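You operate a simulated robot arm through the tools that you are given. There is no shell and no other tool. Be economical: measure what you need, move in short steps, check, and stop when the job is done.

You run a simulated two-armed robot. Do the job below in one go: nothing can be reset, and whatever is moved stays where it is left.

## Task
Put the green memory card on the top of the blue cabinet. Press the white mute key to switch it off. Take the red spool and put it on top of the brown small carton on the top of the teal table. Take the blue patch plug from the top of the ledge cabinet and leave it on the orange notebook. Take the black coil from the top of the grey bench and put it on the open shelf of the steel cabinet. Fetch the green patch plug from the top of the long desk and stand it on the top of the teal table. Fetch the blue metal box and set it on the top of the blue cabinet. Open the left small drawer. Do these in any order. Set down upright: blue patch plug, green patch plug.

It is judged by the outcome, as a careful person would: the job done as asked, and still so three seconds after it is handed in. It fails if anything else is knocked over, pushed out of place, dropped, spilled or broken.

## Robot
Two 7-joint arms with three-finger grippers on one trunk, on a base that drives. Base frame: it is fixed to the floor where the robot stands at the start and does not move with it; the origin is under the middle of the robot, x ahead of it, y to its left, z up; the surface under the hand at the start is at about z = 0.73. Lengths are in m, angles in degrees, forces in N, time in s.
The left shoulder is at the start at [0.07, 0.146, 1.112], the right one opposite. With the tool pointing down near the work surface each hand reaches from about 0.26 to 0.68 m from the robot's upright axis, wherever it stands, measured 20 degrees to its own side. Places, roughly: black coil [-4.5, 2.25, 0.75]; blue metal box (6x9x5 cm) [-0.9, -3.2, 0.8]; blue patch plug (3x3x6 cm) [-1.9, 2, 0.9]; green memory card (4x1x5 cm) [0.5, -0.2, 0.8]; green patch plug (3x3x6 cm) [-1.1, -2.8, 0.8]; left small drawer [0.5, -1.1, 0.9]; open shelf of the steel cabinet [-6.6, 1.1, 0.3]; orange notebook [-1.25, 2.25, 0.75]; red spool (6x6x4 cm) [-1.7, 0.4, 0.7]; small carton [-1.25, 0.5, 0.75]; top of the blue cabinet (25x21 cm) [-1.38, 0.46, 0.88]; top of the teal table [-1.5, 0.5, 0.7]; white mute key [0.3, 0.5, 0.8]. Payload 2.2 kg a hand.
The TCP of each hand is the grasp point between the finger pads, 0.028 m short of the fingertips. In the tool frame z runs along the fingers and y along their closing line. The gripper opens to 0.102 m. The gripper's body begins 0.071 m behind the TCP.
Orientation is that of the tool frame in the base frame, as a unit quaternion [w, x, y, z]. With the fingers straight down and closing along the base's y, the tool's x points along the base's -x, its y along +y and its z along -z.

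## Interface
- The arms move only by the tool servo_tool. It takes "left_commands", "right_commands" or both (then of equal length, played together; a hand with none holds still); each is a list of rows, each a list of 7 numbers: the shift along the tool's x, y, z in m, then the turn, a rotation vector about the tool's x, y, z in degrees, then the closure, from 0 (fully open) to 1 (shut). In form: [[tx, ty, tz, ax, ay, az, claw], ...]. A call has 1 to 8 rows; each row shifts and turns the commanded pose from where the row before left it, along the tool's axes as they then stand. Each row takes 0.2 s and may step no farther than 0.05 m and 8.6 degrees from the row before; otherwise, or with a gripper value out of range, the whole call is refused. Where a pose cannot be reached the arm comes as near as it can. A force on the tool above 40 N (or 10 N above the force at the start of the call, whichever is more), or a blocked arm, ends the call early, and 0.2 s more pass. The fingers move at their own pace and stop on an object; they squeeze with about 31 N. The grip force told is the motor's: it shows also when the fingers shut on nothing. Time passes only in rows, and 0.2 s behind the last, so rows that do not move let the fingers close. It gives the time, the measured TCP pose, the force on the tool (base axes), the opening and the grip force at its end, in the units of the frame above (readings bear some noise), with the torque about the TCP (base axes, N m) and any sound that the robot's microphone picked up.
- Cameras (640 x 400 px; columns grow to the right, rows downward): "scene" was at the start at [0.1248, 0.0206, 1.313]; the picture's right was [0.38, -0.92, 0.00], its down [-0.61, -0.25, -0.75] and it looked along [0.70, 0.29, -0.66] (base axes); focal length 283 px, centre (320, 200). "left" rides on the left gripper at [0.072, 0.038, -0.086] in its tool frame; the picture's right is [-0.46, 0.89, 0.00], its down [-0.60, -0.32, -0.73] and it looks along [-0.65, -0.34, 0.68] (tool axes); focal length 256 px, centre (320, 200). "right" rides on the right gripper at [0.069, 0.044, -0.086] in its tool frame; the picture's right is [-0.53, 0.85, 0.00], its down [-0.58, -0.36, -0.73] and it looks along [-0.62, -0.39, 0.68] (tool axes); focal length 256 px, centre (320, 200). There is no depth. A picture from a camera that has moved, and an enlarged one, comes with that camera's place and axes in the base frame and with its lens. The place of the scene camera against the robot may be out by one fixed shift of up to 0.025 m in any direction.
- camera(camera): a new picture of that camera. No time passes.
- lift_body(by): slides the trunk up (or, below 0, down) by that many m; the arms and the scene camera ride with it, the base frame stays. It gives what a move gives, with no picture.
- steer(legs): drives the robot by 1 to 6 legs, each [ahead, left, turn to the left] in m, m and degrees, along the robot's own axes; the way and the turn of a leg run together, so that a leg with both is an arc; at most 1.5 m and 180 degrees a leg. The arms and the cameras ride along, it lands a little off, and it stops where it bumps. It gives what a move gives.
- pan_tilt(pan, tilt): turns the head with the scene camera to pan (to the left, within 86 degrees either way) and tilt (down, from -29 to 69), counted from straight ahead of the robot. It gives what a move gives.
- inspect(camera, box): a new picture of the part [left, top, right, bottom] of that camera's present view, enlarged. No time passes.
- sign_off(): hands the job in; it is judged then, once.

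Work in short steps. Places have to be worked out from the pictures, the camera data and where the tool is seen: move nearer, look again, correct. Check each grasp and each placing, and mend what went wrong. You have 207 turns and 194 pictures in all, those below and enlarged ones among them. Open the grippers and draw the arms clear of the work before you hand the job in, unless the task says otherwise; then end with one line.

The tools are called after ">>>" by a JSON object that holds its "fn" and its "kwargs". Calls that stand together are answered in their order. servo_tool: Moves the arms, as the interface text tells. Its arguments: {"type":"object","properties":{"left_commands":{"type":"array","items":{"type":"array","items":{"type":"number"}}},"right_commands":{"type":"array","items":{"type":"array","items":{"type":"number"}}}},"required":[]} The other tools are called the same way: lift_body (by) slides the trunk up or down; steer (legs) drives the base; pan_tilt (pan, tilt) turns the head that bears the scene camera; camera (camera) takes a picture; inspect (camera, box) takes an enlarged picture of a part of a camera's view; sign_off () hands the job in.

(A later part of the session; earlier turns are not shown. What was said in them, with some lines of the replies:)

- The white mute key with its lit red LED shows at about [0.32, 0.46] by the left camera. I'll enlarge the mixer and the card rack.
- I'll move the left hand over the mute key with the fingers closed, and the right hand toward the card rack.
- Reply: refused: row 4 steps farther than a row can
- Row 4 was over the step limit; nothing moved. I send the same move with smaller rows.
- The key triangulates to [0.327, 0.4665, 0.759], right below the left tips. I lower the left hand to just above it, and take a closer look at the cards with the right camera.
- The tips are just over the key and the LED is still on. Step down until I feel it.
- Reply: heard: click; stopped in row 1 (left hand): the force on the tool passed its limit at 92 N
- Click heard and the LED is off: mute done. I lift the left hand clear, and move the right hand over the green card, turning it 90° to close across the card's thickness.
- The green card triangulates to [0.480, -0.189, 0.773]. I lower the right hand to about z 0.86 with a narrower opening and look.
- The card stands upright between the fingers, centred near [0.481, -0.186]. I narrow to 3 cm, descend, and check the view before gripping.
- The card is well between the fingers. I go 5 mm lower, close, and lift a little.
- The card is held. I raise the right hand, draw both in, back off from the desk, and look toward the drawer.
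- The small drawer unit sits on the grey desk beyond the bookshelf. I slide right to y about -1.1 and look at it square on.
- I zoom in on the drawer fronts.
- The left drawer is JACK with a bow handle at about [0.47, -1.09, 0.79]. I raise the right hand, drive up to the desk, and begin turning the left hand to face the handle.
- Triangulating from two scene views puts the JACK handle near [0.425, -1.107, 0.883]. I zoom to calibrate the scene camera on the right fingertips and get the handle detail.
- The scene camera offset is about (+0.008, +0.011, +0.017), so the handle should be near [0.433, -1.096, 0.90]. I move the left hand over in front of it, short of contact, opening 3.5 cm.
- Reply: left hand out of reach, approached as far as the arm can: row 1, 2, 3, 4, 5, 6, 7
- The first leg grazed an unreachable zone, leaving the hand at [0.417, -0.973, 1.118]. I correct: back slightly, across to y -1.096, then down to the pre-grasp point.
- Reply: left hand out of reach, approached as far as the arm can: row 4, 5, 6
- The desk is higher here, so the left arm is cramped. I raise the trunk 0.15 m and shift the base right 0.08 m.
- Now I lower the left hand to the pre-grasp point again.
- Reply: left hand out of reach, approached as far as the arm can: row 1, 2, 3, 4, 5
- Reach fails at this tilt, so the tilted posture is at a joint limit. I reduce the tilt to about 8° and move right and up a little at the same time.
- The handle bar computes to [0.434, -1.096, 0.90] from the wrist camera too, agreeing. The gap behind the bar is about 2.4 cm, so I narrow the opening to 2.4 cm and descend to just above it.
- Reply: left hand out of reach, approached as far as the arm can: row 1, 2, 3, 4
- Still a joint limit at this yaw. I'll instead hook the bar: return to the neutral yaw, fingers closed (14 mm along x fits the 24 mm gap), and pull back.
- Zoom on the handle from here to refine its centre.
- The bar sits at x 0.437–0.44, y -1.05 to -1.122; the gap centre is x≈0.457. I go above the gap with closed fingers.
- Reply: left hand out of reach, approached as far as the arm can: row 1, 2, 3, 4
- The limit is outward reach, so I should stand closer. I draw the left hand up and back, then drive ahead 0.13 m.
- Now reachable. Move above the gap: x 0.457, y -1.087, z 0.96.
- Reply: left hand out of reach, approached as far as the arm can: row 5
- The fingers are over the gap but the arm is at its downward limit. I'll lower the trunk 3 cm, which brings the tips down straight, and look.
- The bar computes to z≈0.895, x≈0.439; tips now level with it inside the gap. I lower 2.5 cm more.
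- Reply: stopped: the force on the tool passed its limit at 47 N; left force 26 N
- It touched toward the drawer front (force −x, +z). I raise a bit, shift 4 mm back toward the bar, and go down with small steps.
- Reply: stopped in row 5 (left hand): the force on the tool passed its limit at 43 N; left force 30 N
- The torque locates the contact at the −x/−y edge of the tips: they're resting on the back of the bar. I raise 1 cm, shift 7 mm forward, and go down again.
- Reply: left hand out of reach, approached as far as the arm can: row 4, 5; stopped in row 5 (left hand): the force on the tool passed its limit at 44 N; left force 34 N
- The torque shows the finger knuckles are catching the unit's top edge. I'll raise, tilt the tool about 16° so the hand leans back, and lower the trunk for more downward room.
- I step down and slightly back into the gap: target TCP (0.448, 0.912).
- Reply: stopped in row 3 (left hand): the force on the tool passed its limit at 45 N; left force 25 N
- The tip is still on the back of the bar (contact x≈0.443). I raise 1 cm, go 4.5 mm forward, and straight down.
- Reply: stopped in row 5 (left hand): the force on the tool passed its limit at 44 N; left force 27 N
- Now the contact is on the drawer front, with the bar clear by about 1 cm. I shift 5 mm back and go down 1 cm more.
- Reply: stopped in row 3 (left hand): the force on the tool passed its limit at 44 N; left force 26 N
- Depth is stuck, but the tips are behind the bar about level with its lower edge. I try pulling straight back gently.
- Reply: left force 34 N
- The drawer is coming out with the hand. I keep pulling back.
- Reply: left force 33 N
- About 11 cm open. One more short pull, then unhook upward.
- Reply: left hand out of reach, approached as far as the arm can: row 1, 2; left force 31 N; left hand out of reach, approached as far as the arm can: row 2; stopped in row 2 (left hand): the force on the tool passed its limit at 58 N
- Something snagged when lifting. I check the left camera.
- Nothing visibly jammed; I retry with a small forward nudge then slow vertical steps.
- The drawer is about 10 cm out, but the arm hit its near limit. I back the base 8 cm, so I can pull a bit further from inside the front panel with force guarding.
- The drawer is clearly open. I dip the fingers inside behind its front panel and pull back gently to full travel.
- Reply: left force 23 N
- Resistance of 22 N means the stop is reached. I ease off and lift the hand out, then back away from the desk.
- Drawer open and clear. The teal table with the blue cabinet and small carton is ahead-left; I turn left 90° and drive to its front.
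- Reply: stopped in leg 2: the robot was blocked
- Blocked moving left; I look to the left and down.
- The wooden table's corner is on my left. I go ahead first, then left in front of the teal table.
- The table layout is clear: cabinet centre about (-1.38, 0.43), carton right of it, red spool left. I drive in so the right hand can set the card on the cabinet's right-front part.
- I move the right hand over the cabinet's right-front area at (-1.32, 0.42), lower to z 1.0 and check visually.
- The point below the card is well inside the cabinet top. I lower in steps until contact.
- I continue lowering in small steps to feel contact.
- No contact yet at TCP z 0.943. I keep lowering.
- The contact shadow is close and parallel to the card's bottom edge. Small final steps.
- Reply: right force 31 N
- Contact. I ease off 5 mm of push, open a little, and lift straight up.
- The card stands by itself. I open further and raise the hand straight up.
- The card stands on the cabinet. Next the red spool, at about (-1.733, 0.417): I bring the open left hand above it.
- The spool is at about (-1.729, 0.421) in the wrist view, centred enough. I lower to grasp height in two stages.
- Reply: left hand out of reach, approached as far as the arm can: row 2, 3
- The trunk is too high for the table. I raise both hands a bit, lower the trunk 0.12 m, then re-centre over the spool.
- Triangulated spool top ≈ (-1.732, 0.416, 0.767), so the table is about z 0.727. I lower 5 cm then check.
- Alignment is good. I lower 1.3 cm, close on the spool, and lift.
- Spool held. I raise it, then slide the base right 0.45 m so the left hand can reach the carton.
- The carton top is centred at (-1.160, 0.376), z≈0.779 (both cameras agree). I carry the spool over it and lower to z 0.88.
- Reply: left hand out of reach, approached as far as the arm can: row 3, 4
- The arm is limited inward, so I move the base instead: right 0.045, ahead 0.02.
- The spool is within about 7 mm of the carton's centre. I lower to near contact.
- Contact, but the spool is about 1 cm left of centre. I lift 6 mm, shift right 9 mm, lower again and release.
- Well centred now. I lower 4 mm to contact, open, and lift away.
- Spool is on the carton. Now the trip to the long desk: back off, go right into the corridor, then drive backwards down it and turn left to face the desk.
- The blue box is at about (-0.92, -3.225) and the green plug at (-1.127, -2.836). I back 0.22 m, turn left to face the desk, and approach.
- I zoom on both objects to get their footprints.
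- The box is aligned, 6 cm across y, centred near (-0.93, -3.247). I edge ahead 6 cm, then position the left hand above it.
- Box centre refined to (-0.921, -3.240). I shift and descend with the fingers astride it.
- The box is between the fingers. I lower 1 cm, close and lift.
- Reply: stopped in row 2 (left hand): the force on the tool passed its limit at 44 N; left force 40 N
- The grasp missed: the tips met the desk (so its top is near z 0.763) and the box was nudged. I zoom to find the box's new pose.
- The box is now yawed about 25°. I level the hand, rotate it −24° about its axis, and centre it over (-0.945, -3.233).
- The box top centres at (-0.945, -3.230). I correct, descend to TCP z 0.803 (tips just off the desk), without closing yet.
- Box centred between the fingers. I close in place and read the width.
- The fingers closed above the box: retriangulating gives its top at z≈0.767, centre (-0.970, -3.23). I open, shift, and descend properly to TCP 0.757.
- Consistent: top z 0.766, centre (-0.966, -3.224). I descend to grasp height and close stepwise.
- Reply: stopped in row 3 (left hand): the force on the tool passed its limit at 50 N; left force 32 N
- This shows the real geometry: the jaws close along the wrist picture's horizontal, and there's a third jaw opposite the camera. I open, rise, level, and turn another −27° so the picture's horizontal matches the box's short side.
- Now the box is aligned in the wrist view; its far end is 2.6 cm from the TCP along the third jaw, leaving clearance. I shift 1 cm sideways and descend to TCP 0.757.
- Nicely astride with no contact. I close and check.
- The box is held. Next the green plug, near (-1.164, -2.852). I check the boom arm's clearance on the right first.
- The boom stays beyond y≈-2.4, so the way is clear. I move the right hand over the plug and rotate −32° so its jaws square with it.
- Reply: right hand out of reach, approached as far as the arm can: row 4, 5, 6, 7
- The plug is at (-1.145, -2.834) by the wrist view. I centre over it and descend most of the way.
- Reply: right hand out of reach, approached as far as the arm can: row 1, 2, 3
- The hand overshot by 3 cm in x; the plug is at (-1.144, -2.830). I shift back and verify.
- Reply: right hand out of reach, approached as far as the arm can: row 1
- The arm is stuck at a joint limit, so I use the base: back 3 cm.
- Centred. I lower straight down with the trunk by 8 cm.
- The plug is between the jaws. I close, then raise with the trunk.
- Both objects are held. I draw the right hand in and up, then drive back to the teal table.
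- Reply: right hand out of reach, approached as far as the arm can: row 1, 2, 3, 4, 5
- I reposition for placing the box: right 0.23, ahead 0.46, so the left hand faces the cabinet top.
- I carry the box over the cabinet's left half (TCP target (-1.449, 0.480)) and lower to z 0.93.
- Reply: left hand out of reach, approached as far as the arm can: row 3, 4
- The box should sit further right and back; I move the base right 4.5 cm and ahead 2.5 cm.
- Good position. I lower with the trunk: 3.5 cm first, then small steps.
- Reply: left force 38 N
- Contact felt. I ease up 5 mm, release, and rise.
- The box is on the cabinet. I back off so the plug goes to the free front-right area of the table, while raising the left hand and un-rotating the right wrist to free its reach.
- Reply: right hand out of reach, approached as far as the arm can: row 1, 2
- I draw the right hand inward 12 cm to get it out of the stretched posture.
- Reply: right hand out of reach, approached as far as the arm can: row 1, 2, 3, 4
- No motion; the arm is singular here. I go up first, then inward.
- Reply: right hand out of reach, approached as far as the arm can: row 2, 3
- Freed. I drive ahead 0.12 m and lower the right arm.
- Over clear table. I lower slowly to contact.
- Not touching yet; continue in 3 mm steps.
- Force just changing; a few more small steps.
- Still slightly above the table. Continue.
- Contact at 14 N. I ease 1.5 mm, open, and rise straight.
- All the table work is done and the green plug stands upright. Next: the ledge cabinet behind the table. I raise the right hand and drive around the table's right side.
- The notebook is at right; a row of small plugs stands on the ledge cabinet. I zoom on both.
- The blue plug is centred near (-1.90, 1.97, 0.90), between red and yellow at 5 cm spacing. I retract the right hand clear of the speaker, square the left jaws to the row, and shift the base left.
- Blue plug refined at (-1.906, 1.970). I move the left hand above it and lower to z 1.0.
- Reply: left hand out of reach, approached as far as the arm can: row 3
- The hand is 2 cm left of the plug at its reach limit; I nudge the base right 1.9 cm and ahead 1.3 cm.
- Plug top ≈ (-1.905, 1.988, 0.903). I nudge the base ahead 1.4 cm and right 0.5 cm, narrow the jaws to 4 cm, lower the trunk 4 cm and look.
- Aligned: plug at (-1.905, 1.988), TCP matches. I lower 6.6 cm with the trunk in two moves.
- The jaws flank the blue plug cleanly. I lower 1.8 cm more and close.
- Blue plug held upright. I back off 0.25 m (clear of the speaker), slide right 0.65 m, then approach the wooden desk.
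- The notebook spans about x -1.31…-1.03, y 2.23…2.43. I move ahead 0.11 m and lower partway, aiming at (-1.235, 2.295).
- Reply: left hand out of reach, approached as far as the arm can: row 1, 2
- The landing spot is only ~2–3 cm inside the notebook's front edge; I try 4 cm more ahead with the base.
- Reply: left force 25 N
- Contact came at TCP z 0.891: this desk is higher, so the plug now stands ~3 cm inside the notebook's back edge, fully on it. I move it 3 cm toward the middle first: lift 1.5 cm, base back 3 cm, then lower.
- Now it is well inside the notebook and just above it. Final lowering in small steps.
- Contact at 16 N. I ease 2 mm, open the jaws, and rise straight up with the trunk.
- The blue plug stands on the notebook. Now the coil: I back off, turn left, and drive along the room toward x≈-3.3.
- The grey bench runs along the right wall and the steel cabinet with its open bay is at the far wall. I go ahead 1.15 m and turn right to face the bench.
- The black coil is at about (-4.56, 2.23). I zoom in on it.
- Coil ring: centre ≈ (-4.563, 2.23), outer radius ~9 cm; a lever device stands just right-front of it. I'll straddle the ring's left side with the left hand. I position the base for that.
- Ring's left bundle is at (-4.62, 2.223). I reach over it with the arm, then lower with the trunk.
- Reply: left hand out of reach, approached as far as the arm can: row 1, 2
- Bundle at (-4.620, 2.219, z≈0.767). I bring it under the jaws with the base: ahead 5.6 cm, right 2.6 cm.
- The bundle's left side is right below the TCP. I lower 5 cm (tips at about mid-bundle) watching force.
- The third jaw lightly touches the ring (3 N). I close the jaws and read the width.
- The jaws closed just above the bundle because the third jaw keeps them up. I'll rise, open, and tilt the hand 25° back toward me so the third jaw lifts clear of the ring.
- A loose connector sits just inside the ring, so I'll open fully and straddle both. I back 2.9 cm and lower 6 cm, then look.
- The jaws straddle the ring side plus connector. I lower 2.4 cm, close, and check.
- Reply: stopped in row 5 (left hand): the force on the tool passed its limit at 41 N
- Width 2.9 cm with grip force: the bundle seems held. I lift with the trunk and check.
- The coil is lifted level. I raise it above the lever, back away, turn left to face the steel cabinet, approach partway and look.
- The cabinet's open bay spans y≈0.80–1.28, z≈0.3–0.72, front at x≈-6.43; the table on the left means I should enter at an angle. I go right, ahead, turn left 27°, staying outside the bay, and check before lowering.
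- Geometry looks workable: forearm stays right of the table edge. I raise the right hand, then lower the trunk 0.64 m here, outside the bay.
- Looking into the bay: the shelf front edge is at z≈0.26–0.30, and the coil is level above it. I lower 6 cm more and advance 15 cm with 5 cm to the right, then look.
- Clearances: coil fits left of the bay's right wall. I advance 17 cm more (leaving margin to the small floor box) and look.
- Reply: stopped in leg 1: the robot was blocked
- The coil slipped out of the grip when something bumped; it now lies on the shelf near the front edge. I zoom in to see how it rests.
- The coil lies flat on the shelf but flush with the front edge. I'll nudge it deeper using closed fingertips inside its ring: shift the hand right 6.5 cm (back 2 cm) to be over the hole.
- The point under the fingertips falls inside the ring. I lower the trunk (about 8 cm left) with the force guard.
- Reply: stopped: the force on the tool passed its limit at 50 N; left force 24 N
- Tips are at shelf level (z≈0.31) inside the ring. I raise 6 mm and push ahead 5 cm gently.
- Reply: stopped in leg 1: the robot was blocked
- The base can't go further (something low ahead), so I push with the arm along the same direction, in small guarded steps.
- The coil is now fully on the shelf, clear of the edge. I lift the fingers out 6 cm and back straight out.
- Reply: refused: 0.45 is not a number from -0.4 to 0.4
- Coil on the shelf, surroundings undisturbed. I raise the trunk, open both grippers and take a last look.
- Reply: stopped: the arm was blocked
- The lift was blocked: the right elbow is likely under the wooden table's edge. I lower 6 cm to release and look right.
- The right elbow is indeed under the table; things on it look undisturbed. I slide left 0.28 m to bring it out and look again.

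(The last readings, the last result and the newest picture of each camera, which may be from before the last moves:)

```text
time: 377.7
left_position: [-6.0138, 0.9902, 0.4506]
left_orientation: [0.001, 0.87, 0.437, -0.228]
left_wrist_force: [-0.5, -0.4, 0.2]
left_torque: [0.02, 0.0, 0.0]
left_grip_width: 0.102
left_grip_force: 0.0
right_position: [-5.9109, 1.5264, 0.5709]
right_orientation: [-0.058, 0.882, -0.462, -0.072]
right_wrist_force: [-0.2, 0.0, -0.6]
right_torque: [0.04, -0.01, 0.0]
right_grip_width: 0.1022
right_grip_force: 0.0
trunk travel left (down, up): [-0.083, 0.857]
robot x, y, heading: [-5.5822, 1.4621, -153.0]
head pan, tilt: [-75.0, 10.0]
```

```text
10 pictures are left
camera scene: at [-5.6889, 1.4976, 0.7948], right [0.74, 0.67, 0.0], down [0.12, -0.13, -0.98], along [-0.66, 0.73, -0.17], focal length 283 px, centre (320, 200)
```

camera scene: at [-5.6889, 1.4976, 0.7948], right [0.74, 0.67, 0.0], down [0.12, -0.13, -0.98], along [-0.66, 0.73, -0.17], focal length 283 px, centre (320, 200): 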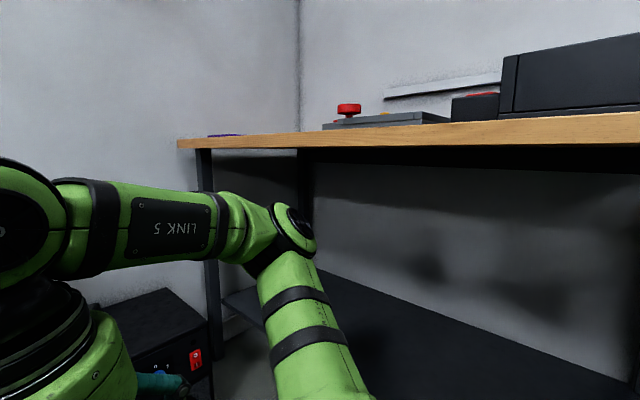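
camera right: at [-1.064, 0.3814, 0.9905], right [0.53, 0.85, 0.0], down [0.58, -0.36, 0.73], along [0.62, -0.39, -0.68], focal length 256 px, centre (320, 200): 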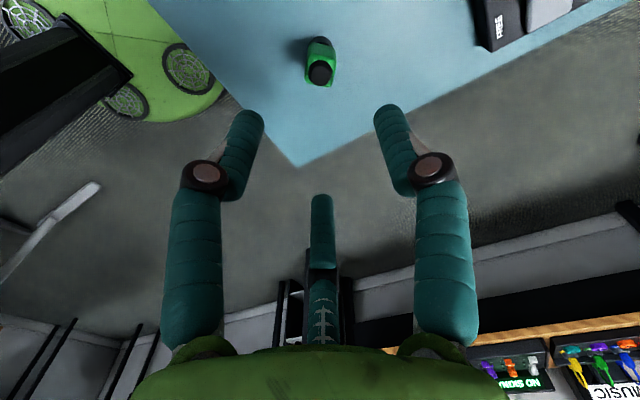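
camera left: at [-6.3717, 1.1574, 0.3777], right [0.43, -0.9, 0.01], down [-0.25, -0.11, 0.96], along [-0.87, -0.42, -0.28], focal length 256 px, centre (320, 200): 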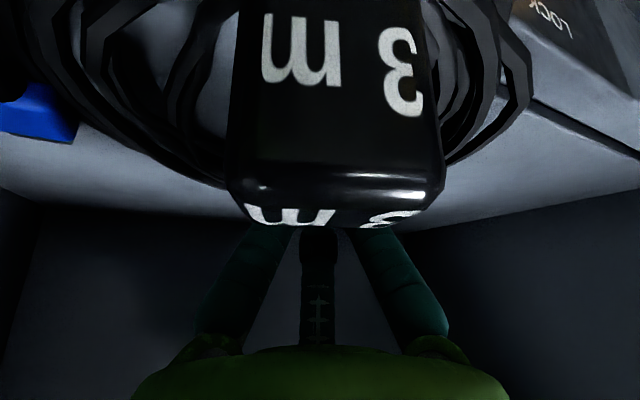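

The elbow now appears clear of the table edge. I lift the trunk in guarded moves.

>>> {"fn": "lift_body", "kwargs": {"by": 0.12}}

>>> {"fn": "lift_body", "kwargs": {"by": 0.38}}

>>> {"fn": "camera", "kwargs": {"camera": "scene"}}

```text
time: 379.2
left_position: [-6.014, 0.991, 0.57]
left_orientation: [0.001, 0.87, 0.437, -0.23]
left_wrist_force: [1.3, 0.9, 0.5]
left_torque: [0.01, -0.01, 0.0]
left_grip_width: 0.1019
left_grip_force: 0.0
right_position: [-5.9105, 1.527, 0.6909]
right_orientation: [-0.057, 0.882, -0.462, -0.072]
right_wrist_force: [0.2, -0.5, -0.2]
right_torque: [0.01, 0.0, 0.01]
right_grip_width: 0.1019
right_grip_force: 0.0
trunk travel left (down, up): [-0.203, 0.737]
robot x, y, heading: [-5.5791, 1.4594, -153.0]
head pan, tilt: [-75.0, 10.0]
```

```text
time: 382.9
left_position: [-6.0131, 0.9912, 0.951]
left_orientation: [0.002, 0.87, 0.437, -0.23]
left_wrist_force: [0.3, -0.4, -0.5]
left_torque: [-0.01, 0.01, 0.0]
left_grip_width: 0.1022
left_grip_force: 0.0
right_position: [-5.9113, 1.5264, 1.0713]
right_orientation: [-0.057, 0.883, -0.461, -0.072]
right_wrist_force: [0.5, 0.4, -0.5]
right_torque: [0.01, 0.04, -0.01]
right_grip_width: 0.1023
right_grip_force: 0.0
trunk travel left (down, up): [-0.583, 0.357]
robot x, y, heading: [-5.5795, 1.4667, -153.2]
head pan, tilt: [-75.0, 10.0]
```

```text
9 pictures are left
camera scene: at [-5.689, 1.4976, 1.2948], right [0.74, 0.67, 0.0], down [0.12, -0.13, -0.98], along [-0.66, 0.73, -0.17], focal length 283 px, centre (320, 200)
```

scene: 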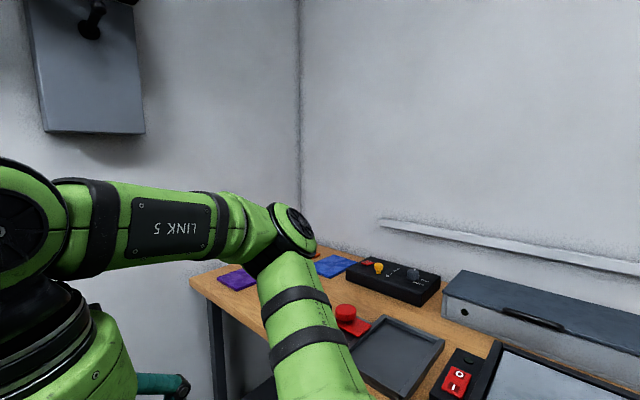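

All clear; the table's items look in order. A final look at the coil and surroundings on the left side.

>>> {"fn": "steer", "kwargs": {"legs": [[-0.25, 0, 0]]}}

>>> {"fn": "pan_tilt", "kwargs": {"pan": -5, "tilt": 35}}

>>> {"fn": "camera", "kwargs": {"camera": "scene"}}

```text
time: 384.7
left_position: [-5.7897, 1.1027, 0.9506]
left_orientation: [0.002, 0.869, 0.438, -0.229]
left_wrist_force: [-0.2, -0.3, 0.1]
left_torque: [0.01, 0.0, -0.01]
left_grip_width: 0.1019
left_grip_force: 0.0
right_position: [-5.6875, 1.6393, 1.0699]
right_orientation: [-0.058, 0.883, -0.461, -0.072]
right_wrist_force: [1.2, 0.8, -0.9]
right_torque: [-0.05, 0.0, 0.01]
right_grip_width: 0.1021
right_grip_force: 0.1
trunk travel left (down, up): [-0.583, 0.357]
robot x, y, heading: [-5.3552, 1.5742, -152.9]
head pan, tilt: [-75.0, 10.0]
```

```text
time: 386.1
left_position: [-5.79, 1.1023, 0.9506]
left_orientation: [0.002, 0.869, 0.438, -0.23]
left_wrist_force: [-0.3, 0.1, -0.9]
left_torque: [0.01, -0.01, 0.01]
left_grip_width: 0.1022
left_grip_force: 0.1
right_position: [-5.6883, 1.6382, 1.0701]
right_orientation: [-0.057, 0.883, -0.46, -0.073]
right_wrist_force: [-0.5, 0.5, -0.3]
right_torque: [0.01, 0.01, -0.01]
right_grip_width: 0.1018
right_grip_force: 0.1
trunk travel left (down, up): [-0.583, 0.357]
robot x, y, heading: [-5.3547, 1.5732, -153.3]
head pan, tilt: [-5.0, 35.0]
```

```text
8 pictures are left
camera scene: at [-5.4858, 1.5085, 1.2547], right [-0.37, 0.93, 0.0], down [0.53, 0.21, -0.82], along [-0.76, -0.31, -0.57], focal length 283 px, centre (320, 200)
```

scene: 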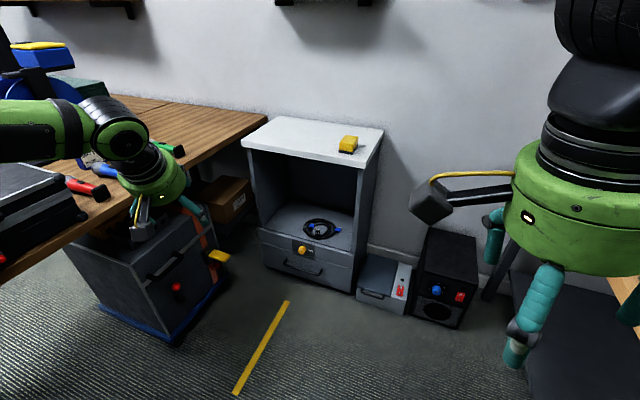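

Everything is in place: the coil is on the open shelf, both grippers are open, and the arms are clear of the work. I hand the job in.

>>> {"fn": "sign_off", "kwargs": {}}

```text
The job is handed in.
```

All eight tasks are done and handed in, both plugs are upright, and nothing I could see was knocked over or displaced. The coil slipped from the grip onto the shelf's front edge, so I pushed it fully inside.
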